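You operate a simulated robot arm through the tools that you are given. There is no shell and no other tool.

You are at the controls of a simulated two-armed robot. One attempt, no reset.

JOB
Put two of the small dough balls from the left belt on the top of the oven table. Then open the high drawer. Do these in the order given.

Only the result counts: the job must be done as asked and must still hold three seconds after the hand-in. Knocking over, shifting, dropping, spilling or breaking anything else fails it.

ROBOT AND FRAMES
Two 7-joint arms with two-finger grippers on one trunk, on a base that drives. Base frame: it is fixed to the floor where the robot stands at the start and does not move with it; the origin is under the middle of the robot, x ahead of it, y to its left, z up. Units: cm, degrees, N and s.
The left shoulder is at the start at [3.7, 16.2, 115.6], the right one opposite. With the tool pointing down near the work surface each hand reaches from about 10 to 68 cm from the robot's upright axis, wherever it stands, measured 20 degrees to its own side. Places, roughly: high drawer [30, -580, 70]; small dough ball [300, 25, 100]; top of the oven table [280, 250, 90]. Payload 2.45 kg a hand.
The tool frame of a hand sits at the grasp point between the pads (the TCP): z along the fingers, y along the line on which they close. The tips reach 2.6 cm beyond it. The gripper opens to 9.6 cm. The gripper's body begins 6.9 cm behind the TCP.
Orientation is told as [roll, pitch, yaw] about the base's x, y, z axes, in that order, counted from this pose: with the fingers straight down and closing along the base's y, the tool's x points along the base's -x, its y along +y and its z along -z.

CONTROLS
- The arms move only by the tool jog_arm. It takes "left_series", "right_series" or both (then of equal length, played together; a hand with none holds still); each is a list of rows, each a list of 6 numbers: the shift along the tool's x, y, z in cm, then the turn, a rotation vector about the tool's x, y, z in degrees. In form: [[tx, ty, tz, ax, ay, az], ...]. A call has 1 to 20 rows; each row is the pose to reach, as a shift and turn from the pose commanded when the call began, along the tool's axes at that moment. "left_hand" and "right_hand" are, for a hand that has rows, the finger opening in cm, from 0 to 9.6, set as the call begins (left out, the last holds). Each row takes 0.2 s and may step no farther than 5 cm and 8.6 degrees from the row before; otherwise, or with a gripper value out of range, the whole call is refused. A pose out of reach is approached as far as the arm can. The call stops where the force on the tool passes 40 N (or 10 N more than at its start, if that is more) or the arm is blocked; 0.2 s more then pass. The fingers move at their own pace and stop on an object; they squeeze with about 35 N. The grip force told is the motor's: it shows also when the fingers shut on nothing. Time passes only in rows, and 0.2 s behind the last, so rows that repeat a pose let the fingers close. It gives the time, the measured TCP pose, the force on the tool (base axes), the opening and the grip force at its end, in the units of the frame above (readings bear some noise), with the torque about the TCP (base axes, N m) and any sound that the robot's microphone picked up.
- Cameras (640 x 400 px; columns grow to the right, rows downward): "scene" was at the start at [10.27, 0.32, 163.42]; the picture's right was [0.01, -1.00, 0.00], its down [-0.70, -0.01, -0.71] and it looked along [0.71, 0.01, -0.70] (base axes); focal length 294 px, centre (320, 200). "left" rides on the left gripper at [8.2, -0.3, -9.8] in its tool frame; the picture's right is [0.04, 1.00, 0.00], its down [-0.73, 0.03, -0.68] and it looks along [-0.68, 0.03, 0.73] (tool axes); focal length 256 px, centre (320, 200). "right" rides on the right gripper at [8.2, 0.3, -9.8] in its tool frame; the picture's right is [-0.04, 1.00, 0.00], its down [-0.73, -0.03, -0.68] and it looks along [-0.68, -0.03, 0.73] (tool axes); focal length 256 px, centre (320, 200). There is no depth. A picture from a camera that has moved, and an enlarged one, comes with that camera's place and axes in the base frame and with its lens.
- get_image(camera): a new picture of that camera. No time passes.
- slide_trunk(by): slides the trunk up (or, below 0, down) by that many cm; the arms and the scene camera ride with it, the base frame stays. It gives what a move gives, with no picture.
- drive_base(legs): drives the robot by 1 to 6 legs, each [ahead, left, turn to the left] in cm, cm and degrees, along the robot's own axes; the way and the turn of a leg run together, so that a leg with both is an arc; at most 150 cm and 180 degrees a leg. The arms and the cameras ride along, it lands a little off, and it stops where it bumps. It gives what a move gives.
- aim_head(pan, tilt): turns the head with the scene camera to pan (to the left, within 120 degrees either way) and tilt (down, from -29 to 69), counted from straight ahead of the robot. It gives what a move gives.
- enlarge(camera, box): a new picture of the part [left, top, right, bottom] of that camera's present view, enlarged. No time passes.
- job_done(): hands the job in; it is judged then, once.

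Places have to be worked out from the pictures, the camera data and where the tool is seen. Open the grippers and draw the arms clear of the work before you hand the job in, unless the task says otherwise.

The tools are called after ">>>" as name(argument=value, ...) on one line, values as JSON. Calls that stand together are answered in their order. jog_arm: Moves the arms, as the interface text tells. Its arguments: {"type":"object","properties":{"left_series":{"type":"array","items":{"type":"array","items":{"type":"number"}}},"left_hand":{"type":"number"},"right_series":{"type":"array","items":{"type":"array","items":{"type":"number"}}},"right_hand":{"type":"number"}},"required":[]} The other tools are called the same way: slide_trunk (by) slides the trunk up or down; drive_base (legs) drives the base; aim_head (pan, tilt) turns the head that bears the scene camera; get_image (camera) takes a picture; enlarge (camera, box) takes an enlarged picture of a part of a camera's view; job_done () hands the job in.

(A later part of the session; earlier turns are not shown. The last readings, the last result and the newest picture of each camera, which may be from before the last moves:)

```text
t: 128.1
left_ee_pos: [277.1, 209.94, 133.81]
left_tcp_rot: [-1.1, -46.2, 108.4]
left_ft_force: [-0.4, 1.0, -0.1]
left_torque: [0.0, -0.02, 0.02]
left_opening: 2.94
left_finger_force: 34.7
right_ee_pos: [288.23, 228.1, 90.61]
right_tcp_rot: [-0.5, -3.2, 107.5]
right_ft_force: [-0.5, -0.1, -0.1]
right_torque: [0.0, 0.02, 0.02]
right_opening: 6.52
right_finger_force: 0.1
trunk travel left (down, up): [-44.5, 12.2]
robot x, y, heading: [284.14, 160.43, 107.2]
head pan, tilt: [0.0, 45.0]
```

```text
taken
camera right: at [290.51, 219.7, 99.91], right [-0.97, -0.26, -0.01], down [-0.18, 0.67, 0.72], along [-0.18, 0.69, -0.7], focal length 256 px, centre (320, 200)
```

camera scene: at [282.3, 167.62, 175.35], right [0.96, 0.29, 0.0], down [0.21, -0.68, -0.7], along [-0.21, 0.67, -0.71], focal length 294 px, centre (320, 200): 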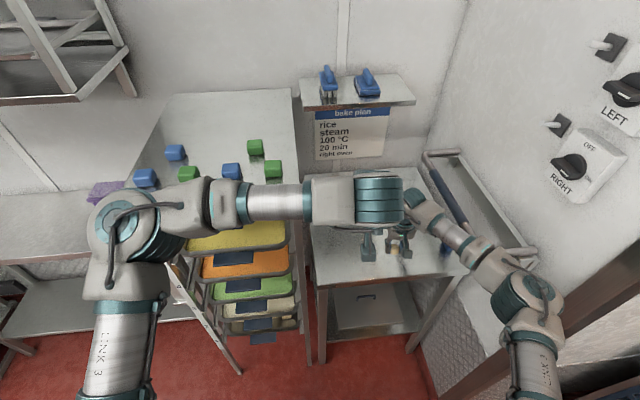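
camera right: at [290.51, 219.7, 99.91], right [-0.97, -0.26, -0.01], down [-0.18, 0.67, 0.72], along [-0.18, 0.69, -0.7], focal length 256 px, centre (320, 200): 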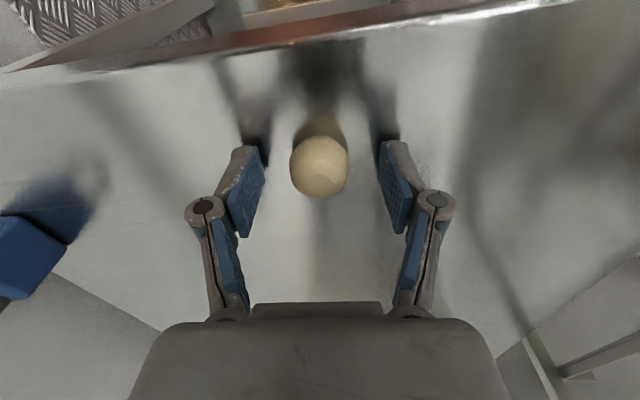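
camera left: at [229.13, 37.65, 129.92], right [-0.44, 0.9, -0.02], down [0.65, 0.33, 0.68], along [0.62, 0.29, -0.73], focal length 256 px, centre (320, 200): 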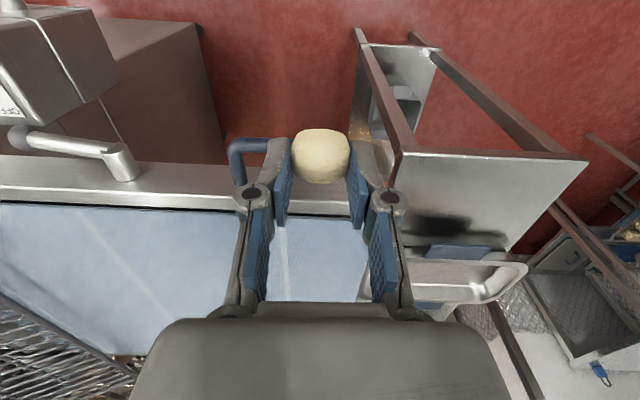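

The right ball rests on the table and stays put. I raise the right hand straight up, clear of it.

>>> jog_arm(right_series=[[0, 0, -2, 0, 0, 0], [0, 0, -5, 0, 0, 0], [0, 0, -9, 0, 0, 0], [0, 0, -13.5, 0, 0, 0], [0, 0, -18, 0, 0, 0], [0, 0, -22.5, 0, 0, 0], [0, 0, -27, 0, 0, 0], [0, 0, -31.5, 0, 0, 0], [0, 0, -36, 0, 0, 0], [0, 0, -36, 0, 0, 0]])

>>> get_image(camera="right")

>>> get_image(camera="scene")

>>> get_image(camera="left")

```text
t: 130.3
left_ee_pos: [277.17, 209.89, 133.84]
left_tcp_rot: [-1.0, -46.1, 108.3]
left_ft_force: [0.6, 0.5, 0.2]
left_torque: [-0.03, -0.03, -0.02]
left_opening: 2.91
left_finger_force: 34.7
right_ee_pos: [288.44, 226.36, 126.35]
right_tcp_rot: [-0.5, -3.2, 107.3]
right_ft_force: [-0.6, -0.4, 0.4]
right_torque: [-0.01, 0.01, 0.03]
right_opening: 6.48
right_finger_force: 0.0
trunk travel left (down, up): [-44.5, 12.2]
robot x, y, heading: [284.6, 160.4, 107.2]
head pan, tilt: [0.0, 45.0]
```

```text
taken
camera right: at [290.72, 217.96, 135.72], right [-0.97, -0.26, -0.01], down [-0.19, 0.67, 0.72], along [-0.18, 0.69, -0.7], focal length 256 px, centre (320, 200)
```

right: 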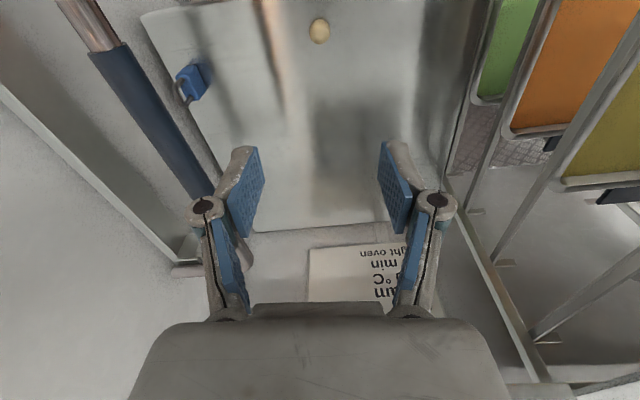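

```text
taken
camera scene: at [282.16, 167.6, 175.35], right [0.96, 0.29, 0.0], down [0.21, -0.68, -0.7], along [-0.21, 0.67, -0.71], focal length 294 px, centre (320, 200)
```

scene: 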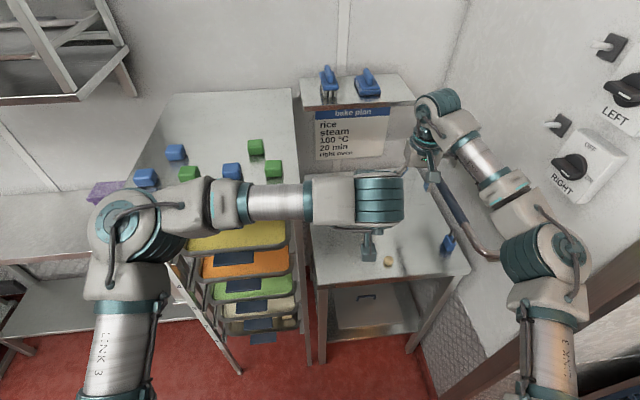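

```text
taken
camera left: at [281.2, 197.9, 134.73], right [-0.94, -0.33, -0.04], down [-0.05, 0.0, 1.0], along [-0.33, 0.94, -0.02], focal length 256 px, centre (320, 200)
```

left: 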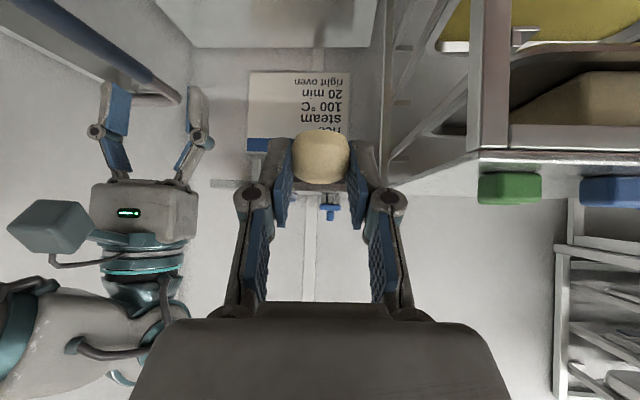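

Ball one is on the table at about (288,228); the table top is about z=88. For the left ball I aim at a spot about 14 cm left of it; I lower the trunk 10 cm for reach, and move the tilted left hand forward and down to about 5 cm above the top.

>>> slide_trunk(by=-10)

>>> jog_arm(left_series=[[1.2, 0.2, 3.6, 0, 0, 0], [2.4, 0.4, 7.2, 0, 0, 0], [3.7, 0.6, 10.8, 0, 0, 0], [4.9, 0.8, 14.4, 0, 0, 0], [6.1, 1, 18, 0, 0, 0], [7.3, 1.3, 21.6, 0, 0, 0], [8.6, 1.5, 25.2, 0, 0, 0], [9.8, 1.7, 28.8, 0, 0, 0], [9.8, 1.7, 28.8, 0, 0, 0], [9.8, 1.7, 28.8, 0, 0, 0]])

>>> get_image(camera="left")

>>> get_image(camera="scene")

```text
t: 131.6
left_ee_pos: [277.14, 209.9, 123.91]
left_tcp_rot: [-1.1, -46.1, 108.5]
left_ft_force: [-0.8, 0.1, -0.3]
left_torque: [0.0, -0.03, 0.02]
left_opening: 2.93
left_finger_force: 35.0
right_ee_pos: [288.53, 226.12, 116.67]
right_tcp_rot: [-0.6, -3.2, 107.4]
right_ft_force: [0.8, 0.5, -0.6]
right_torque: [-0.01, 0.01, -0.03]
right_opening: 6.5
right_finger_force: 0.1
trunk travel left (down, up): [-34.5, 22.2]
robot x, y, heading: [284.06, 160.51, 107.1]
head pan, tilt: [0.0, 45.0]
```

```text
t: 133.8
left_ee_pos: [271.72, 222.96, 96.98]
left_tcp_rot: [-1.1, -46.3, 108.3]
left_ft_force: [0.2, -0.6, -0.2]
left_torque: [0.0, 0.01, 0.01]
left_opening: 2.92
left_finger_force: 35.4
right_ee_pos: [288.5, 226.14, 116.61]
right_tcp_rot: [-0.5, -3.1, 107.2]
right_ft_force: [-0.5, -0.1, -0.5]
right_torque: [-0.02, 0.03, -0.01]
right_opening: 6.49
right_finger_force: 0.1
trunk travel left (down, up): [-34.5, 22.2]
robot x, y, heading: [284.27, 160.07, 107.3]
head pan, tilt: [0.0, 45.0]
```

```text
taken
camera left: at [275.84, 210.82, 97.87], right [-0.94, -0.33, -0.04], down [-0.05, 0.0, 1.0], along [-0.33, 0.94, -0.02], focal length 256 px, centre (320, 200)
```

left: 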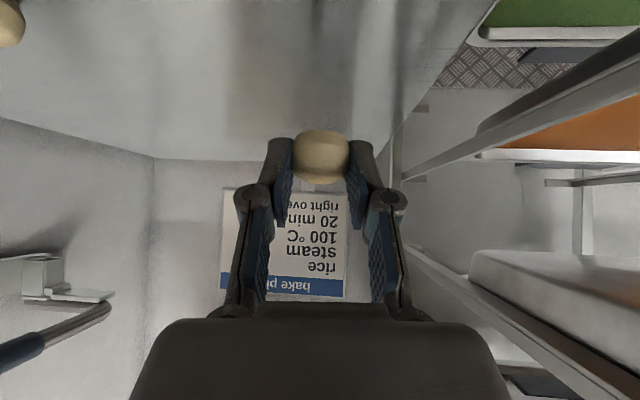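

```text
taken
camera scene: at [281.52, 169.86, 165.36], right [0.96, 0.29, 0.0], down [0.21, -0.68, -0.7], along [-0.21, 0.67, -0.71], focal length 294 px, centre (320, 200)
```

scene: 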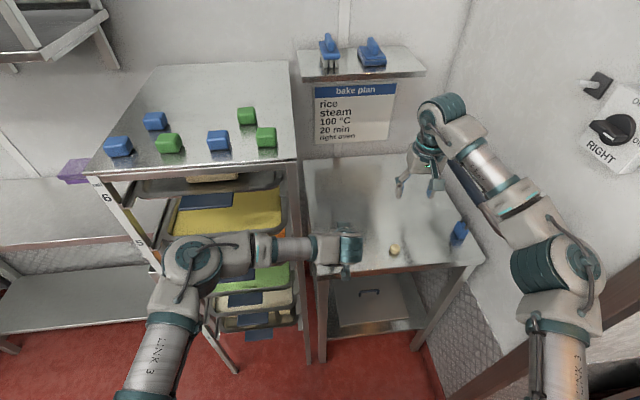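

The left ball hangs about 6 cm inside the front edge and 8 cm from the left edge, well apart from the first ball. I lower it vertically 5 cm, then in small steps.

>>> jog_arm(left_series=[[1.2, 0, 1.15, 0, 0, 0], [2.4, 0, 2.3, 0, 0, 0], [3.3, 0, 3.2, 0, 0, 0], [3.3, 0, 3.2, 0, 0, 0]])

>>> jog_arm(left_series=[[0.22, 0, 0.21, 0, 0, 0], [0.22, 0, 0.21, 0, 0, 0]])

>>> jog_arm(left_series=[[0.15, 0, 0.14, 0, 0, 0], [0.15, 0, 0.14, 0, 0, 0]])

>>> get_image(camera="left")

```text
t: 134.8
left_ee_pos: [271.73, 222.87, 92.28]
left_tcp_rot: [-1.1, -46.2, 108.4]
left_ft_force: [-0.3, -0.2, -0.5]
left_torque: [-0.02, 0.02, 0.0]
left_opening: 2.91
left_finger_force: 34.8
right_ee_pos: [288.55, 226.11, 116.64]
right_tcp_rot: [-0.5, -3.1, 107.2]
right_ft_force: [-0.8, -0.3, 0.2]
right_torque: [0.01, 0.0, 0.02]
right_opening: 6.48
right_finger_force: 0.1
trunk travel left (down, up): [-34.5, 22.2]
robot x, y, heading: [284.36, 160.01, 107.2]
head pan, tilt: [0.0, 45.0]
```

```text
t: 135.4
left_ee_pos: [271.75, 222.88, 91.83]
left_tcp_rot: [-1.0, -46.3, 108.4]
left_ft_force: [-0.6, 0.1, 0.2]
left_torque: [-0.02, -0.01, 0.03]
left_opening: 2.94
left_finger_force: 34.7
right_ee_pos: [288.46, 226.12, 116.63]
right_tcp_rot: [-0.6, -3.1, 107.3]
right_ft_force: [0.2, -0.9, 0.8]
right_torque: [-0.01, 0.0, 0.02]
right_opening: 6.5
right_finger_force: 0.1
trunk travel left (down, up): [-34.5, 22.2]
robot x, y, heading: [284.3, 159.92, 107.0]
head pan, tilt: [0.0, 45.0]
```

```text
t: 136.0
left_ee_pos: [271.78, 223.04, 91.78]
left_tcp_rot: [-1.1, -46.3, 108.5]
left_ft_force: [0.7, -0.4, -0.6]
left_torque: [0.02, -0.02, -0.04]
left_opening: 2.93
left_finger_force: 34.9
right_ee_pos: [288.61, 226.11, 116.62]
right_tcp_rot: [-0.5, -3.1, 107.3]
right_ft_force: [-0.8, -0.7, 0.1]
right_torque: [0.0, -0.02, 0.03]
right_opening: 6.5
right_finger_force: 0.1
trunk travel left (down, up): [-34.5, 22.2]
robot x, y, heading: [284.42, 160.29, 106.9]
head pan, tilt: [0.0, 45.0]
```

```text
taken
camera left: at [275.83, 210.96, 92.6], right [-0.94, -0.33, -0.04], down [-0.05, 0.0, 1.0], along [-0.33, 0.94, -0.02], focal length 256 px, centre (320, 200)
```

left: 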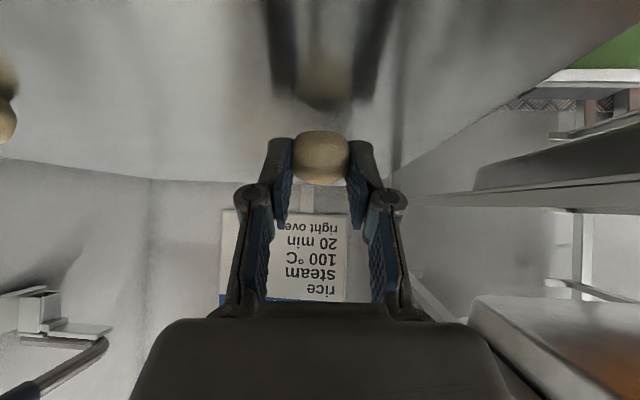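

The horizontal view shows the ball about half a centimetre above its mirror contact. I lower in 0.2 cm steps.

>>> jog_arm(left_series=[[0.22, 0, 0.21, 0, 0, 0], [0.22, 0, 0.21, 0, 0, 0]])

>>> jog_arm(left_series=[[0.15, 0, 0.14, 0, 0, 0], [0.15, 0, 0.14, 0, 0, 0]])

>>> enlarge(camera="left", box=[240, 60, 400, 220])

```text
t: 136.6
left_ee_pos: [271.66, 222.96, 91.32]
left_tcp_rot: [-1.1, -46.2, 108.4]
left_ft_force: [0.3, -0.6, -0.7]
left_torque: [0.01, -0.02, 0.01]
left_opening: 2.92
left_finger_force: 34.9
right_ee_pos: [288.57, 226.18, 116.62]
right_tcp_rot: [-0.5, -3.2, 107.3]
right_ft_force: [0.3, -0.5, 0.4]
right_torque: [0.0, 0.01, 0.02]
right_opening: 6.47
right_finger_force: 0.0
trunk travel left (down, up): [-34.5, 22.2]
robot x, y, heading: [284.01, 160.0, 107.2]
head pan, tilt: [0.0, 45.0]
```

```text
t: 137.2
left_ee_pos: [271.62, 222.95, 91.27]
left_tcp_rot: [-1.0, -46.2, 108.4]
left_ft_force: [0.9, 0.0, -0.2]
left_torque: [-0.03, 0.02, 0.0]
left_opening: 2.93
left_finger_force: 35.2
right_ee_pos: [288.52, 226.16, 116.6]
right_tcp_rot: [-0.4, -3.1, 107.3]
right_ft_force: [0.7, 0.0, -0.5]
right_torque: [-0.01, 0.03, 0.0]
right_opening: 6.47
right_finger_force: 0.0
trunk travel left (down, up): [-34.5, 22.2]
robot x, y, heading: [284.12, 160.42, 106.9]
head pan, tilt: [0.0, 45.0]
```

```text
2.50 times, centred on (320, 140) of left
camera zoom: at [275.78, 210.93, 92.04], right [-0.94, -0.33, -0.04], down [-0.05, 0.0, 1.0], along [-0.33, 0.94, -0.02], focal length 640 px, centre (320, 350)
```

zoom: 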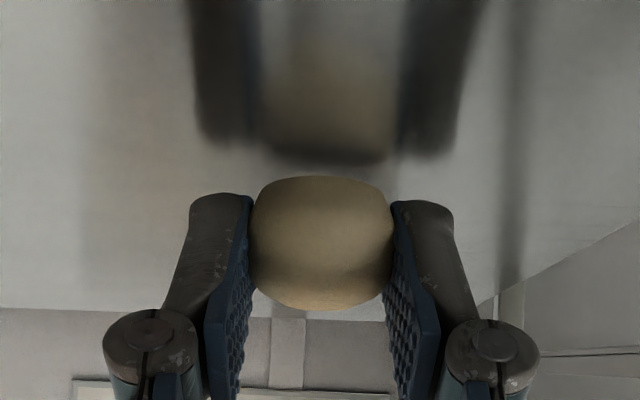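

About 0.2 cm left. One or two more small steps.

>>> jog_arm(left_series=[[0.15, 0, 0.14, 0, 0, 0], [0.15, 0, 0.14, 0, 0, 0]])

>>> jog_arm(left_series=[[0.1, 0, 0.1, 0, 0, 0], [0.1, 0, 0.1, 0, 0, 0]])

>>> enlarge(camera="left", box=[240, 60, 400, 220])

```text
t: 137.8
left_ee_pos: [271.73, 222.95, 91.02]
left_tcp_rot: [-1.1, -46.2, 108.4]
left_ft_force: [0.0, -0.5, -0.9]
left_torque: [-0.01, 0.0, 0.01]
left_opening: 2.93
left_finger_force: 35.6
right_ee_pos: [288.54, 226.1, 116.61]
right_tcp_rot: [-0.5, -3.2, 107.3]
right_ft_force: [-0.6, 0.1, 0.5]
right_torque: [-0.01, 0.02, 0.02]
right_opening: 6.5
right_finger_force: 0.0
trunk travel left (down, up): [-34.5, 22.2]
robot x, y, heading: [284.47, 160.16, 107.2]
head pan, tilt: [0.0, 45.0]
```

```text
t: 138.4
left_ee_pos: [271.81, 222.93, 90.89]
left_tcp_rot: [-1.1, -46.3, 108.5]
left_ft_force: [1.1, -0.1, 0.4]
left_torque: [0.01, -0.01, 0.02]
left_opening: 2.94
left_finger_force: 34.7
right_ee_pos: [288.55, 226.25, 116.63]
right_tcp_rot: [-0.4, -3.2, 107.3]
right_ft_force: [0.6, 0.7, -0.4]
right_torque: [-0.03, 0.04, 0.01]
right_opening: 6.52
right_finger_force: 0.1
trunk travel left (down, up): [-34.5, 22.2]
robot x, y, heading: [284.53, 160.2, 107.2]
head pan, tilt: [0.0, 45.0]
```

```text
2.50 times, centred on (320, 140) of left
camera zoom: at [275.79, 210.87, 91.71], right [-0.94, -0.33, -0.04], down [-0.05, 0.0, 1.0], along [-0.33, 0.94, -0.02], focal length 640 px, centre (320, 350)
```

zoom: 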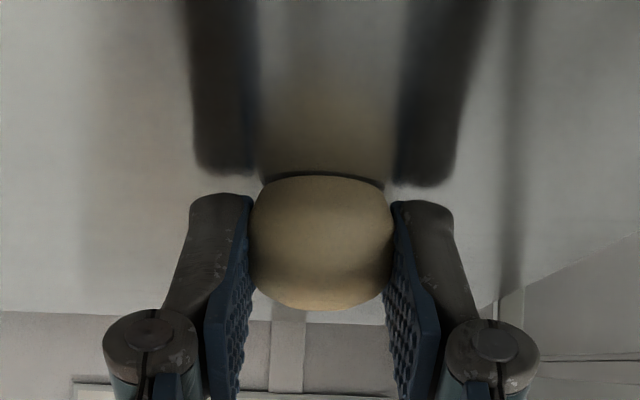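

The gap is only a hair now. One more 0.15 cm step.

>>> jog_arm(left_series=[[0.11, 0, 0.1, 0, 0, 0], [0.11, 0, 0.1, 0, 0, 0]])

>>> jog_arm(left_series=[[0.11, 0, 0.1, 0, 0, 0], [0.11, 0, 0.1, 0, 0, 0]])

```text
t: 139.0
left_ee_pos: [271.67, 223.04, 90.8]
left_tcp_rot: [-1.0, -46.3, 108.5]
left_ft_force: [-0.4, -0.1, 3.6]
left_torque: [-0.03, 0.0, -0.03]
left_opening: 2.94
left_finger_force: 35.2
right_ee_pos: [288.5, 226.01, 116.71]
right_tcp_rot: [-0.5, -3.1, 107.3]
right_ft_force: [0.4, 0.5, 0.0]
right_torque: [-0.02, 0.0, 0.03]
right_opening: 6.49
right_finger_force: 0.0
trunk travel left (down, up): [-34.5, 22.2]
robot x, y, heading: [284.42, 160.5, 107.2]
head pan, tilt: [0.0, 45.0]
```

```text
t: 139.6
left_ee_pos: [271.65, 222.95, 90.73]
left_tcp_rot: [-1.3, -46.4, 108.5]
left_ft_force: [0.8, 1.0, 13.7]
left_torque: [0.0, -0.01, 0.02]
left_opening: 2.92
left_finger_force: 35.1
right_ee_pos: [288.55, 226.04, 116.72]
right_tcp_rot: [-0.5, -3.2, 107.3]
right_ft_force: [-0.4, 0.9, 0.1]
right_torque: [-0.03, -0.01, -0.01]
right_opening: 6.5
right_finger_force: 0.0
trunk travel left (down, up): [-34.5, 22.2]
robot x, y, heading: [284.59, 160.56, 107.2]
head pan, tilt: [0.0, 45.0]
```

Contact (13.7 N). I ease off 0.15 cm and open the left hand.

>>> jog_arm(left_series=[[-0.1, 0, -0.1, 0, 0, 0], [-0.1, 0, -0.1, 0, 0, 0]])

>>> jog_arm(left_series=[[0, 0, 0, 0, 0, 0], [0, 0, 0, 0, 0, 0], [0, 0, 0, 0, 0, 0]], left_hand=6)

>>> get_image(camera="left")

>>> get_image(camera="right")

```text
t: 140.2
left_ee_pos: [271.73, 222.96, 90.73]
left_tcp_rot: [-1.1, -46.2, 108.4]
left_ft_force: [0.3, 2.1, 12.2]
left_torque: [0.02, -0.03, 0.0]
left_opening: 2.93
left_finger_force: 35.1
right_ee_pos: [288.59, 226.09, 116.74]
right_tcp_rot: [-0.5, -3.1, 107.4]
right_ft_force: [0.4, -0.7, 0.9]
right_torque: [-0.01, -0.01, 0.01]
right_opening: 6.47
right_finger_force: 0.1
trunk travel left (down, up): [-34.5, 22.2]
robot x, y, heading: [284.2, 160.27, 107.5]
head pan, tilt: [0.0, 45.0]
```

```text
t: 141.0
left_ee_pos: [271.66, 222.96, 90.68]
left_tcp_rot: [-1.1, -46.2, 108.5]
left_ft_force: [-0.8, -0.4, 1.7]
left_torque: [0.0, 0.01, 0.0]
left_opening: 5.97
left_finger_force: 0.0
right_ee_pos: [288.43, 226.13, 116.78]
right_tcp_rot: [-0.5, -3.1, 107.2]
right_ft_force: [0.0, -0.1, -0.9]
right_torque: [-0.02, -0.03, 0.04]
right_opening: 6.49
right_finger_force: 0.1
trunk travel left (down, up): [-34.5, 22.2]
robot x, y, heading: [284.16, 160.2, 107.0]
head pan, tilt: [0.0, 45.0]
```

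```text
taken
camera left: at [275.74, 210.87, 91.53], right [-0.94, -0.33, -0.04], down [-0.05, 0.0, 1.0], along [-0.33, 0.94, -0.02], focal length 256 px, centre (320, 200)
```

left: 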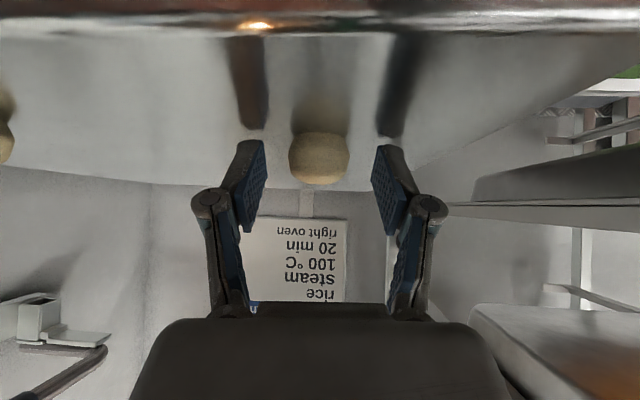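

```text
taken
camera right: at [290.79, 217.72, 125.95], right [-0.97, -0.26, -0.01], down [-0.18, 0.67, 0.72], along [-0.18, 0.69, -0.7], focal length 256 px, centre (320, 200)
```

right: 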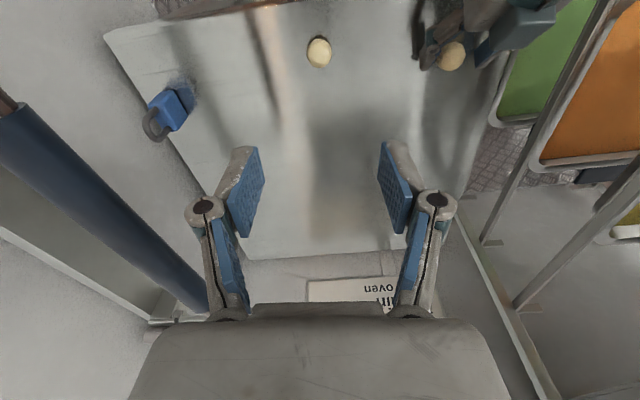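

Both balls now rest on the table top. I withdraw the left hand back along its fingers and raise both hands clear.

>>> jog_arm(left_series=[[0, 0, -1.5, 0, 0, 0], [0, 0, -4, 0, 0, 0], [0, 0, -8, 0, 0, 0], [0, 0, -12, 0, 0, 0], [-1.5, 0, -16, 0, 0, 0], [-4, 0, -20, 0, 0, 0], [-6.5, 0, -23, 0, 0, 0], [-6.5, 0, -23, 0, 0, 0]], right_series=[[0, 0, 0, 0, 0, 0], [0, 0, -1, 0, 0, 0], [0, 0, -3, 0, 0, 0], [0, 0, -6, 0, 0, 0], [0, 0, -9, 0, 0, 0], [0, 0, -12, 0, 0, 0], [0, 0, -15, 0, 0, 0], [0, 0, -15, 0, 0, 0]])

>>> get_image(camera="scene")

>>> enlarge(camera="scene", box=[280, 180, 480, 300])

```text
t: 142.8
left_ee_pos: [274.96, 211.22, 111.37]
left_tcp_rot: [-1.3, -46.1, 108.5]
left_ft_force: [0.5, 0.1, -0.7]
left_torque: [-0.02, -0.03, -0.02]
left_opening: 6.0
left_finger_force: 0.1
right_ee_pos: [288.47, 225.31, 131.53]
right_tcp_rot: [-0.5, -3.2, 107.5]
right_ft_force: [-0.2, -0.2, 1.2]
right_torque: [-0.01, -0.04, 0.0]
right_opening: 6.53
right_finger_force: 0.2
right hand out of reach, approached as far as the arm can: row 7
trunk travel left (down, up): [-34.5, 22.2]
robot x, y, heading: [284.36, 159.88, 107.1]
head pan, tilt: [0.0, 45.0]
```

```text
taken
camera scene: at [281.27, 169.75, 165.35], right [0.96, 0.29, 0.0], down [0.21, -0.68, -0.7], along [-0.21, 0.67, -0.71], focal length 294 px, centre (320, 200)
```

scene: 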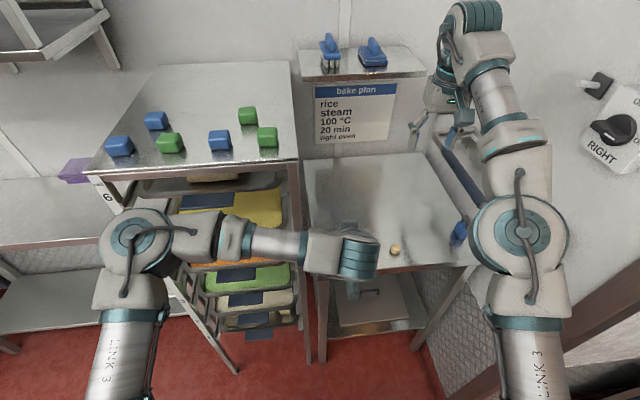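

```text
3.20 times, centred on (380, 240) of scene
camera zoom: at [281.27, 169.75, 165.35], right [0.96, 0.29, 0.0], down [0.21, -0.68, -0.7], along [-0.21, 0.67, -0.71], focal length 942 px, centre (128, 72)
```

zoom: 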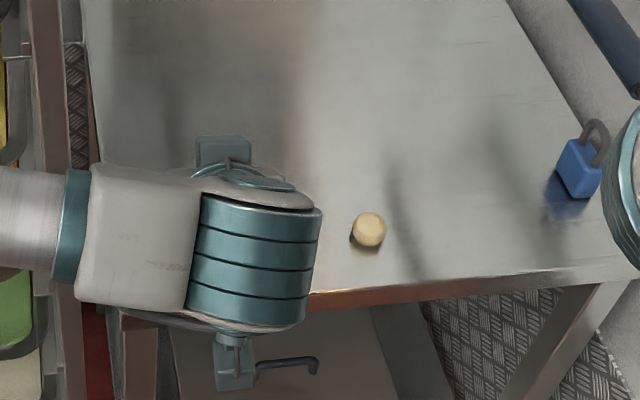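

Both balls appear to be in place (one hidden by the left wrist). I back straight off 20 cm and verify them.

>>> drive_base(legs=[[-20, 0, 0]])

>>> get_image(camera="scene")

>>> get_image(camera="left")

```text
t: 144.4
left_ee_pos: [280.77, 191.99, 111.22]
left_tcp_rot: [-1.1, -46.1, 108.4]
left_ft_force: [-0.8, 0.3, -0.1]
left_torque: [0.0, 0.01, -0.02]
left_opening: 6.02
left_finger_force: 0.1
right_ee_pos: [294.24, 206.33, 131.42]
right_tcp_rot: [-0.5, -3.1, 107.4]
right_ft_force: [-0.4, 0.1, -0.3]
right_torque: [0.03, 0.05, -0.01]
right_opening: 6.48
right_finger_force: 0.0
trunk travel left (down, up): [-34.5, 22.2]
robot x, y, heading: [290.3, 140.98, 107.1]
head pan, tilt: [0.0, 45.0]
```

```text
taken
camera scene: at [287.22, 150.78, 165.33], right [0.96, 0.29, 0.0], down [0.21, -0.68, -0.7], along [-0.21, 0.67, -0.71], focal length 294 px, centre (320, 200)
```

scene: 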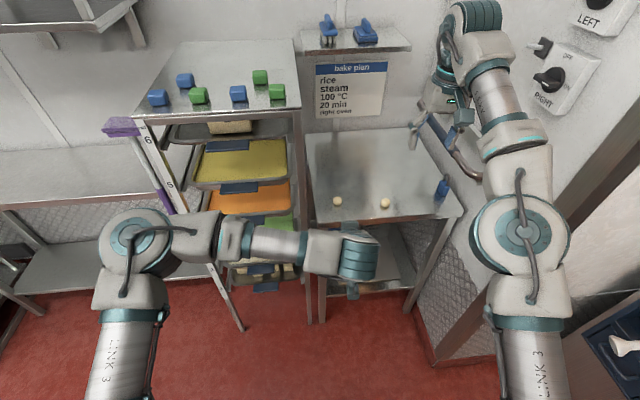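

```text
taken
camera left: at [284.89, 180.01, 112.15], right [-0.94, -0.33, -0.04], down [-0.05, 0.01, 1.0], along [-0.33, 0.94, -0.02], focal length 256 px, centre (320, 200)
```

left: 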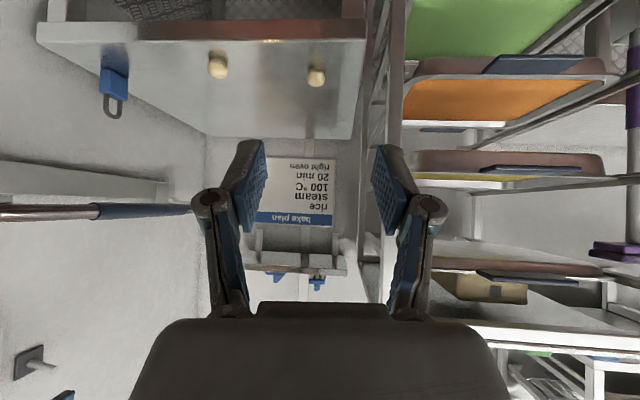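

Both balls are confirmed on the oven table. Now I fold both arms back to a compact travelling pose, left hand upright again.

>>> jog_arm(left_series=[[0, 3.1, -2.1, 0, 5.8, 0], [0, 6.2, -4.2, 0, 11.6, 0], [0, 9.3, -6.3, 0, 17.4, 0], [0, 12.4, -8.4, 0, 23.2, 0], [-0.2, 15.5, -10.5, 0, 29, 0], [-0.4, 18.6, -12.6, 0, 34.8, 0], [-0.5, 21.7, -14.7, 0, 40.6, 0], [-0.6, 25, -16.7, 0, 46, 0], [-0.6, 25, -16.7, 0, 46, 0]], right_series=[[2.5, 0.3, 0, 0, 0, 0], [5, 0.6, 0, 0, 0, 0], [7.5, 0.9, 0, 0, 0, 0], [10, 1.2, 0, 0, 0, 0], [12.5, 1.5, 0, 0, 0, 0], [15, 1.8, 0, 0, 0, 0], [17.5, 2, 0, 0, 0, 0], [20, 2, 0, 0, 0, 0], [20, 2, 0, 0, 0, 0]])

>>> slide_trunk(by=10)

>>> get_image(camera="scene")

```text
t: 146.4
left_ee_pos: [260.54, 172.81, 123.13]
left_tcp_rot: [-0.9, -0.3, 107.6]
left_ft_force: [-0.5, 0.5, 0.1]
left_torque: [0.01, -0.04, 0.06]
left_opening: 5.98
left_finger_force: 0.1
right_ee_pos: [298.34, 186.09, 130.65]
right_tcp_rot: [-0.6, -3.4, 107.3]
right_ft_force: [-0.2, -0.7, -0.3]
right_torque: [-0.04, -0.01, 0.0]
right_opening: 6.5
right_finger_force: 0.1
trunk travel left (down, up): [-34.5, 22.2]
robot x, y, heading: [290.4, 140.9, 106.7]
head pan, tilt: [0.0, 45.0]
```

```text
t: 147.8
left_ee_pos: [260.5, 172.92, 133.07]
left_tcp_rot: [-0.8, -0.4, 107.6]
left_ft_force: [0.1, -0.1, 0.6]
left_torque: [-0.01, 0.0, 0.02]
left_opening: 6.01
left_finger_force: 0.1
right_ee_pos: [298.64, 186.06, 140.57]
right_tcp_rot: [-0.7, -3.3, 107.4]
right_ft_force: [0.5, 0.0, 0.0]
right_torque: [-0.01, 0.02, -0.02]
right_opening: 6.51
right_finger_force: 0.0
trunk travel left (down, up): [-44.5, 12.2]
robot x, y, heading: [290.01, 140.58, 107.0]
head pan, tilt: [0.0, 45.0]
```

```text
taken
camera scene: at [287.89, 148.11, 175.35], right [0.96, 0.29, 0.0], down [0.21, -0.68, -0.7], along [-0.21, 0.67, -0.71], focal length 294 px, centre (320, 200)
```

scene: 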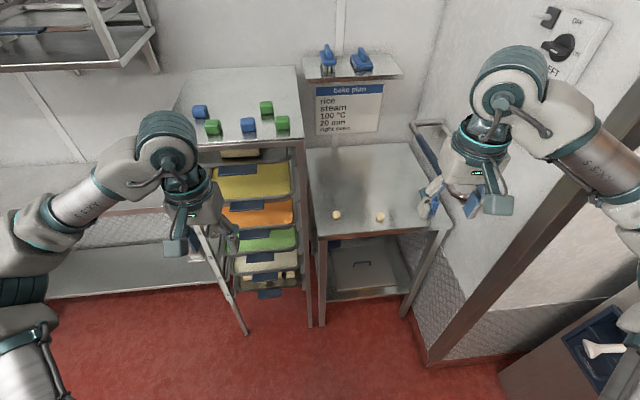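

The arms are folded and the lane is clear. I turn right back to the lane's heading and reverse out the way I came.

>>> drive_base(legs=[[0, 0, -83]])

>>> drive_base(legs=[[-65, 3, 0], [-65, 2, 0]])

>>> aim_head(pan=-20, tilt=30)

>>> get_image(camera="scene")

```text
t: 151.7
left_ee_pos: [317.45, 175.04, 133.11]
left_tcp_rot: [-0.8, -0.4, 26.0]
left_ft_force: [0.3, -0.1, 0.2]
left_torque: [0.0, 0.0, 0.01]
left_opening: 6.01
left_finger_force: 0.1
right_ee_pos: [336.02, 139.28, 140.64]
right_tcp_rot: [-0.6, -3.3, 25.6]
right_ft_force: [-0.5, -0.7, -0.2]
right_torque: [0.01, 0.01, -0.02]
right_opening: 6.5
right_finger_force: 0.0
trunk travel left (down, up): [-44.5, 12.2]
robot x, y, heading: [290.27, 140.91, 25.4]
head pan, tilt: [0.0, 45.0]
```

```text
t: 158.6
left_ee_pos: [196.25, 123.02, 133.18]
left_tcp_rot: [-0.8, -0.5, 25.1]
left_ft_force: [-0.6, -1.0, 0.1]
left_torque: [-0.01, 0.0, 0.0]
left_opening: 6.0
left_finger_force: 0.0
right_ee_pos: [214.37, 86.99, 140.71]
right_tcp_rot: [-0.6, -3.5, 24.8]
right_ft_force: [0.3, 0.0, -0.3]
right_torque: [-0.01, 0.0, 0.04]
right_opening: 6.5
right_finger_force: 0.0
trunk travel left (down, up): [-44.5, 12.2]
robot x, y, heading: [168.87, 89.43, 24.4]
head pan, tilt: [0.0, 45.0]
```

```text
t: 159.4
left_ee_pos: [195.72, 122.73, 133.44]
left_tcp_rot: [-0.8, -0.8, 25.0]
left_ft_force: [-1.0, -0.4, 1.2]
left_torque: [-0.01, 0.0, 0.01]
left_opening: 5.98
left_finger_force: 0.0
right_ee_pos: [213.88, 86.75, 140.91]
right_tcp_rot: [-0.6, -3.8, 24.8]
right_ft_force: [0.6, -0.5, 0.7]
right_torque: [-0.01, -0.07, 0.02]
right_opening: 6.49
right_finger_force: 0.1
trunk travel left (down, up): [-44.5, 12.2]
robot x, y, heading: [168.93, 89.5, 24.6]
head pan, tilt: [-20.0, 30.0]
```

```text
taken
camera scene: at [176.76, 89.94, 177.62], right [0.08, -1.0, 0.0], down [-0.5, -0.04, -0.86], along [0.86, 0.07, -0.5], focal length 294 px, centre (320, 200)
```

scene: 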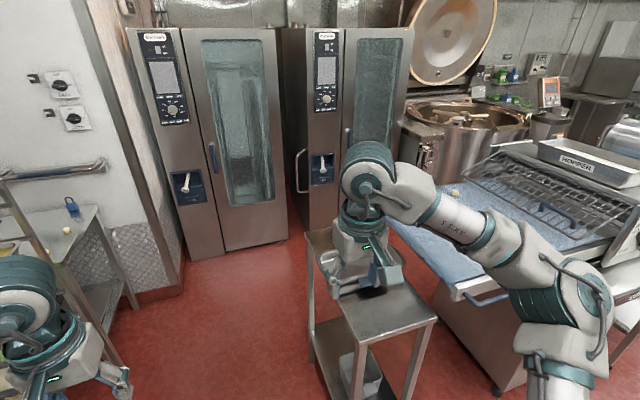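

The robot is back at the lane's mouth and the first ball is still visible on the table. I shift right a little to the free floor, turn round, and look down the room.

>>> drive_base(legs=[[-18, -18, 0], [0, 0, 178]])

>>> aim_head(pan=0, tilt=20)

>>> get_image(camera="scene")

>>> aim_head(pan=45, tilt=20)

>>> get_image(camera="scene")

```text
t: 168.5
left_ee_pos: [130.76, 33.76, 133.34]
left_tcp_rot: [-0.9, -0.7, -158.3]
left_ft_force: [-0.4, -0.4, 0.7]
left_torque: [0.02, -0.02, -0.05]
left_opening: 6.0
left_finger_force: 0.1
right_ee_pos: [114.94, 70.88, 140.97]
right_tcp_rot: [-0.6, -3.7, -158.6]
right_ft_force: [-0.3, 1.0, 0.4]
right_torque: [0.01, 0.01, 0.03]
right_opening: 6.51
right_finger_force: 0.0
trunk travel left (down, up): [-44.5, 12.2]
robot x, y, heading: [160.07, 65.27, -158.8]
head pan, tilt: [-20.0, 30.0]
```

```text
t: 169.3
left_ee_pos: [131.19, 33.9, 133.42]
left_tcp_rot: [-0.8, -0.9, -158.4]
left_ft_force: [0.6, -0.3, 0.4]
left_torque: [0.0, -0.02, 0.02]
left_opening: 6.0
left_finger_force: 0.1
right_ee_pos: [115.25, 70.92, 141.01]
right_tcp_rot: [-0.6, -3.8, -158.5]
right_ft_force: [0.5, -0.3, 0.1]
right_torque: [0.01, -0.03, 0.02]
right_opening: 6.5
right_finger_force: 0.1
trunk travel left (down, up): [-44.5, 12.2]
robot x, y, heading: [160.12, 65.51, -158.9]
head pan, tilt: [0.0, 20.0]
```

```text
taken
camera scene: at [151.78, 62.68, 179.22], right [-0.36, 0.93, 0.0], down [0.32, 0.12, -0.94], along [-0.88, -0.34, -0.35], focal length 294 px, centre (320, 200)
```

scene: 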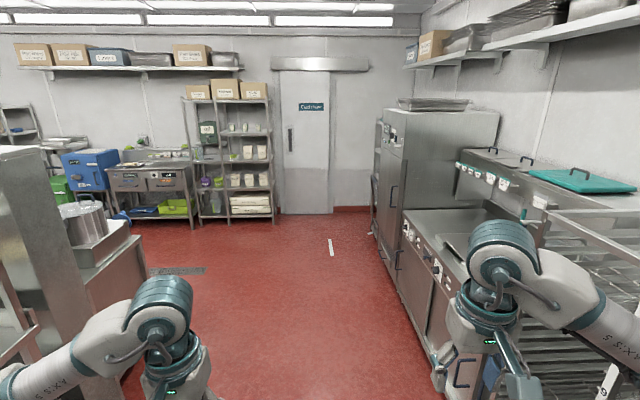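

```text
t: 170.4
left_ee_pos: [131.27, 33.86, 133.43]
left_tcp_rot: [-0.7, -0.8, -158.3]
left_ft_force: [0.1, -0.6, -0.9]
left_torque: [0.02, 0.01, 0.01]
left_opening: 5.99
left_finger_force: 0.1
right_ee_pos: [115.2, 70.96, 141.15]
right_tcp_rot: [-0.7, -3.8, -158.6]
right_ft_force: [0.4, -0.2, -0.2]
right_torque: [0.01, 0.03, 0.01]
right_opening: 6.51
right_finger_force: 0.0
trunk travel left (down, up): [-44.5, 12.2]
robot x, y, heading: [159.96, 65.54, -159.0]
head pan, tilt: [45.0, 20.0]
```

```text
taken
camera scene: at [156.67, 57.5, 179.23], right [-0.91, 0.41, 0.0], down [0.14, 0.31, -0.94], along [-0.38, -0.86, -0.34], focal length 294 px, centre (320, 200)
```

scene: 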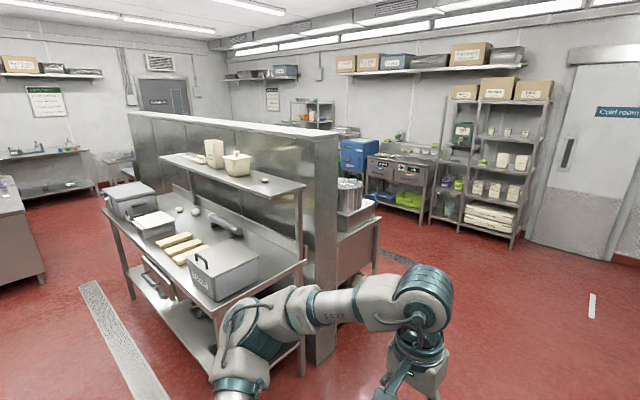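

The aisle ahead is clear, with ranges about 65–77 cm to the right and the island about 100 cm to the left. I drive down the aisle, shifting 18 cm left to centre.

>>> drive_base(legs=[[60, 18, 2], [130, 0, 0]])

>>> aim_head(pan=60, tilt=20)

>>> get_image(camera="scene")

>>> aim_head(pan=0, tilt=25)

>>> get_image(camera="scene")

```text
t: 180.1
left_ee_pos: [-39.46, -52.99, 133.52]
left_tcp_rot: [-0.9, -0.9, -158.8]
left_ft_force: [0.1, -0.3, -0.3]
left_torque: [-0.01, 0.0, 0.01]
left_opening: 6.0
left_finger_force: 0.0
right_ee_pos: [-55.11, -15.65, 141.1]
right_tcp_rot: [-0.7, -3.9, -159.0]
right_ft_force: [-0.3, -0.7, -0.3]
right_torque: [-0.01, 0.02, 0.0]
right_opening: 6.48
right_finger_force: 0.0
trunk travel left (down, up): [-44.5, 12.2]
robot x, y, heading: [-10.8, -21.27, -159.4]
head pan, tilt: [45.0, 20.0]
```

```text
t: 180.9
left_ee_pos: [-39.13, -52.88, 133.62]
left_tcp_rot: [-0.9, -1.0, -158.7]
left_ft_force: [0.2, 0.5, 0.2]
left_torque: [-0.01, 0.02, -0.03]
left_opening: 6.0
left_finger_force: 0.1
right_ee_pos: [-54.91, -15.65, 140.93]
right_tcp_rot: [-0.6, -3.9, -159.0]
right_ft_force: [0.3, -0.4, 0.4]
right_torque: [0.0, -0.03, 0.01]
right_opening: 6.51
right_finger_force: 0.1
trunk travel left (down, up): [-44.5, 12.2]
robot x, y, heading: [-10.76, -21.34, -159.3]
head pan, tilt: [60.0, 20.0]
```

```text
taken
camera scene: at [-11.56, -30.2, 179.24], right [-0.99, 0.16, 0.0], down [0.06, 0.34, -0.94], along [-0.15, -0.93, -0.34], focal length 294 px, centre (320, 200)
```

scene: 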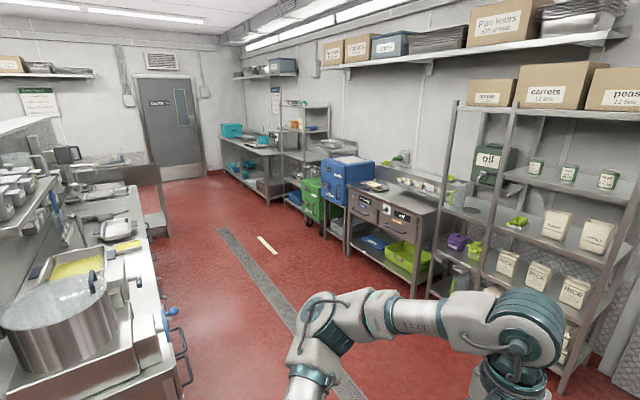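

```text
t: 182.2
left_ee_pos: [-39.27, -52.81, 133.6]
left_tcp_rot: [-0.7, -1.0, -158.8]
left_ft_force: [-0.2, 0.0, -0.2]
left_torque: [0.01, -0.03, -0.03]
left_opening: 5.98
left_finger_force: 0.1
right_ee_pos: [-54.93, -15.63, 141.15]
right_tcp_rot: [-0.6, -4.1, -159.0]
right_ft_force: [-1.0, 0.3, 0.0]
right_torque: [0.01, 0.02, 0.02]
right_opening: 6.48
right_finger_force: 0.0
trunk travel left (down, up): [-44.5, 12.2]
robot x, y, heading: [-10.58, -21.56, -159.4]
head pan, tilt: [0.0, 25.0]
```

```text
taken
camera scene: at [-18.65, -24.25, 178.41], right [-0.35, 0.94, 0.0], down [0.4, 0.15, -0.9], along [-0.85, -0.32, -0.43], focal length 294 px, centre (320, 200)
```

scene: 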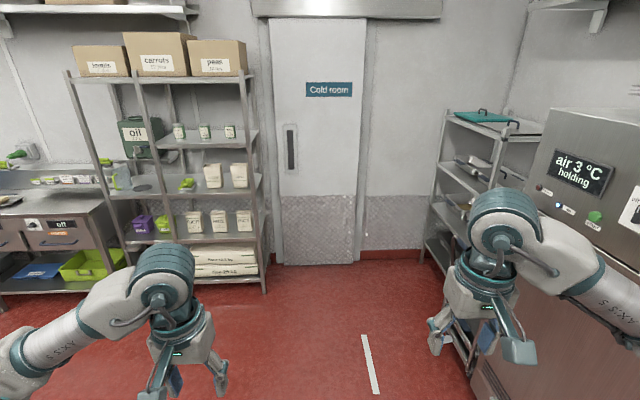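

The aisle toward the far drawer runs along the floor drain. I zoom in on where the high drawer should be, around the far table.

>>> aim_head(pan=70, tilt=15)

>>> enlarge(camera="scene", box=[240, 90, 400, 190])

>>> get_image(camera="scene")

```text
t: 183.6
left_ee_pos: [-39.32, -52.75, 133.65]
left_tcp_rot: [-0.7, -0.9, -158.6]
left_ft_force: [0.2, 1.2, -0.8]
left_torque: [0.01, -0.02, 0.03]
left_opening: 6.0
left_finger_force: 0.1
right_ee_pos: [-54.84, -15.61, 141.25]
right_tcp_rot: [-0.6, -3.8, -159.1]
right_ft_force: [0.9, -1.4, -0.1]
right_torque: [0.01, 0.02, -0.02]
right_opening: 6.52
right_finger_force: 0.1
trunk travel left (down, up): [-44.5, 12.2]
robot x, y, heading: [-10.9, -21.44, -159.0]
head pan, tilt: [70.0, 15.0]
```

```text
4.00 times, centred on (320, 140) of scene
camera zoom: at [-9.92, -30.33, 180.06], right [-1.0, -0.01, 0.0], down [0.0, 0.26, -0.97], along [0.01, -0.97, -0.26], focal length 1178 px, centre (320, 440)
```

zoom: 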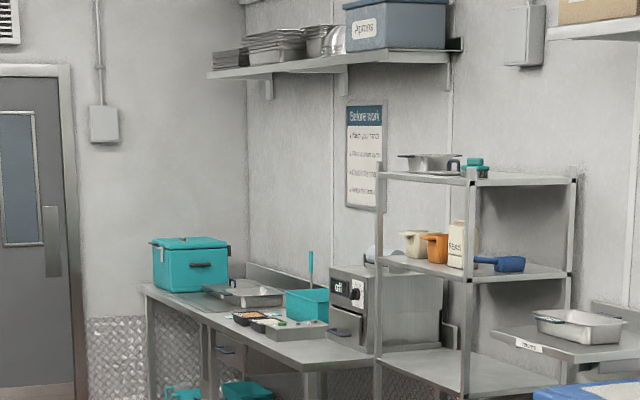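

```text
taken
camera scene: at [-9.92, -30.33, 180.06], right [-1.0, -0.01, 0.0], down [0.0, 0.26, -0.97], along [0.01, -0.97, -0.26], focal length 294 px, centre (320, 200)
```

scene: 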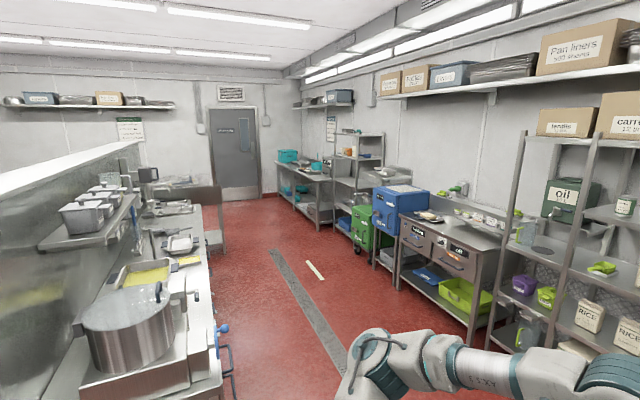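

The far table with the teal boxes stands where the drawer should be; I need to see it closer. I drive to the middle of the cross aisle, turn left 92° and go down it, then look.

>>> drive_base(legs=[[101, 0, 0], [0, 0, 92]])

>>> aim_head(pan=0, tilt=25)

>>> get_image(camera="scene")

```text
t: 192.7
left_ee_pos: [-70.27, -84.66, 133.66]
left_tcp_rot: [-0.8, -1.1, -65.1]
left_ft_force: [0.8, 0.1, 0.6]
left_torque: [0.02, 0.0, 0.0]
left_opening: 6.02
left_finger_force: 0.1
right_ee_pos: [-106.57, -102.53, 141.15]
right_tcp_rot: [-0.6, -3.9, -65.2]
right_ft_force: [0.1, 0.1, 0.1]
right_torque: [-0.01, 0.01, -0.04]
right_opening: 6.5
right_finger_force: 0.1
trunk travel left (down, up): [-44.5, 12.2]
robot x, y, heading: [-103.53, -58.14, -65.5]
head pan, tilt: [70.0, 15.0]
```

```text
t: 194.1
left_ee_pos: [-70.51, -84.38, 133.66]
left_tcp_rot: [-0.8, -1.2, -65.1]
left_ft_force: [-0.1, 0.2, -0.3]
left_torque: [0.0, 0.01, 0.0]
left_opening: 6.01
left_finger_force: 0.1
right_ee_pos: [-106.48, -102.33, 141.14]
right_tcp_rot: [-0.6, -4.1, -65.4]
right_ft_force: [0.6, 0.9, -0.4]
right_torque: [0.01, 0.01, -0.04]
right_opening: 6.48
right_finger_force: 0.0
trunk travel left (down, up): [-44.5, 12.2]
robot x, y, heading: [-103.55, -57.98, -65.6]
head pan, tilt: [0.0, 25.0]
```

```text
taken
camera scene: at [-100.2, -65.46, 178.41], right [-0.91, -0.41, 0.0], down [-0.18, 0.39, -0.9], along [0.37, -0.82, -0.43], focal length 294 px, centre (320, 200)
```

scene: 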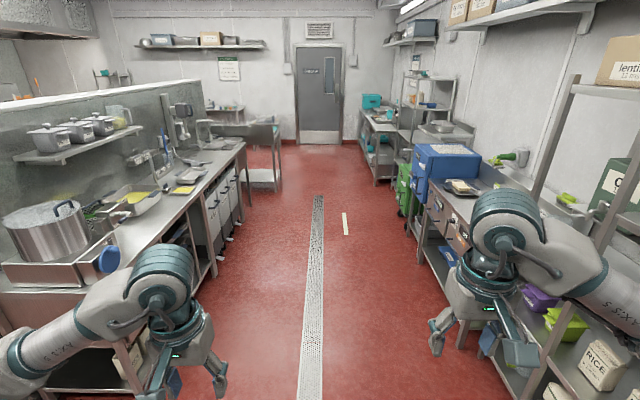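

The aisle ahead is open: counters about 103 cm to the right, island about 100 cm to the left narrowing to about 62 cm near its end. I drive 300 cm on, shifting 14 cm right, then look at the far table.

>>> drive_base(legs=[[150, -14, 0], [150, 0, 0]])

>>> aim_head(pan=-20, tilt=25)

>>> get_image(camera="scene")

>>> enlarge(camera="scene", box=[220, 130, 420, 255])

```text
refused: leg 1 is longer than a leg can be; nothing moved
```

```text
t: 194.9
left_ee_pos: [-70.4, -84.33, 133.61]
left_tcp_rot: [-0.9, -1.1, -65.1]
left_ft_force: [0.2, -0.1, 0.1]
left_torque: [0.0, 0.04, 0.01]
left_opening: 6.0
left_finger_force: 0.0
right_ee_pos: [-106.59, -102.31, 141.25]
right_tcp_rot: [-0.7, -4.1, -65.3]
right_ft_force: [0.6, -0.1, 0.5]
right_torque: [-0.01, -0.01, 0.02]
right_opening: 6.49
right_finger_force: 0.1
trunk travel left (down, up): [-44.5, 12.2]
robot x, y, heading: [-103.71, -58.05, -65.2]
head pan, tilt: [-20.0, 25.0]
```

```text
taken
camera scene: at [-103.31, -66.25, 178.42], right [-1.0, -0.08, 0.0], down [-0.03, 0.42, -0.91], along [0.07, -0.9, -0.43], focal length 294 px, centre (320, 200)
```

scene: 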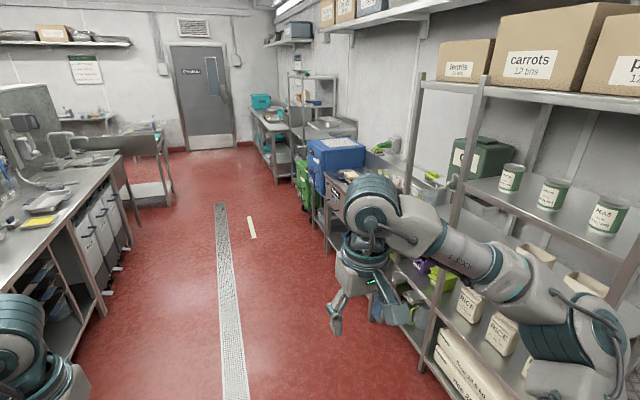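

```text
3.20 times, centred on (320, 192) of scene
camera zoom: at [-103.31, -66.25, 178.42], right [-1.0, -0.08, 0.0], down [-0.03, 0.42, -0.91], along [0.07, -0.9, -0.43], focal length 942 px, centre (320, 224)
```

zoom: 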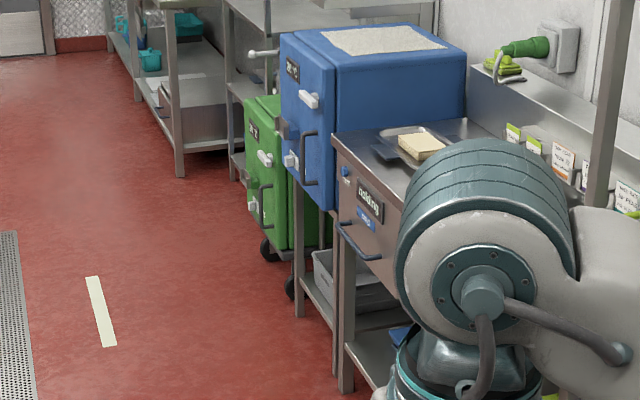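

The first leg was slightly too long. I repeat with 140 cm legs.

>>> drive_base(legs=[[140, -12, 0], [145, 0, 0]])

>>> aim_head(pan=-25, tilt=28)

>>> get_image(camera="scene")

>>> enlarge(camera="scene", box=[220, 100, 420, 225])

```text
t: 208.8
left_ee_pos: [34.07, -350.56, 133.65]
left_tcp_rot: [-0.8, -1.2, -65.0]
left_ft_force: [-0.4, -0.1, -0.9]
left_torque: [-0.02, 0.03, -0.03]
left_opening: 6.03
left_finger_force: 0.0
right_ee_pos: [-2.01, -368.55, 141.27]
right_tcp_rot: [-0.7, -4.1, -65.3]
right_ft_force: [-0.1, -0.2, -0.7]
right_torque: [0.01, 0.02, 0.02]
right_opening: 6.52
right_finger_force: 0.0
trunk travel left (down, up): [-44.5, 12.2]
robot x, y, heading: [0.95, -324.43, -65.5]
head pan, tilt: [-20.0, 25.0]
```

```text
t: 209.4
left_ee_pos: [33.97, -350.34, 133.73]
left_tcp_rot: [-0.8, -1.3, -65.0]
left_ft_force: [0.4, 0.5, -0.6]
left_torque: [-0.02, -0.04, 0.02]
left_opening: 6.0
left_finger_force: 0.1
right_ee_pos: [-2.16, -368.37, 141.45]
right_tcp_rot: [-0.6, -4.2, -65.3]
right_ft_force: [-0.2, 0.6, -0.8]
right_torque: [0.01, 0.01, -0.03]
right_opening: 6.52
right_finger_force: 0.0
trunk travel left (down, up): [-44.5, 12.2]
robot x, y, heading: [0.83, -324.49, -66.0]
head pan, tilt: [-25.0, 28.0]
```

```text
taken
camera scene: at [0.43, -332.48, 177.94], right [-1.0, 0.01, 0.0], down [0.0, 0.47, -0.88], along [-0.01, -0.88, -0.47], focal length 294 px, centre (320, 200)
```

scene: 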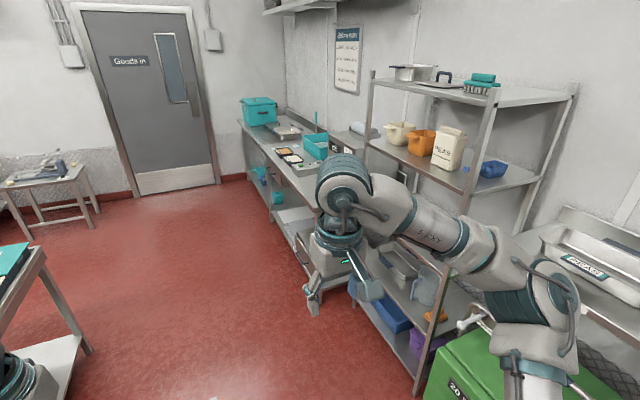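

```text
3.20 times, centred on (320, 162) of scene
camera zoom: at [0.43, -332.48, 177.94], right [-1.0, 0.01, 0.0], down [0.0, 0.47, -0.88], along [-0.01, -0.88, -0.47], focal length 942 px, centre (320, 320)
```

zoom: 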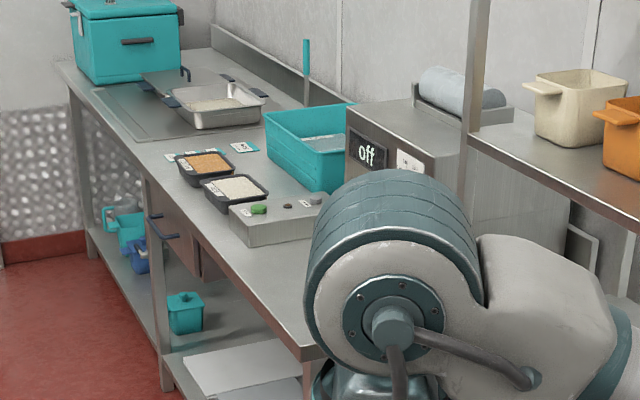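

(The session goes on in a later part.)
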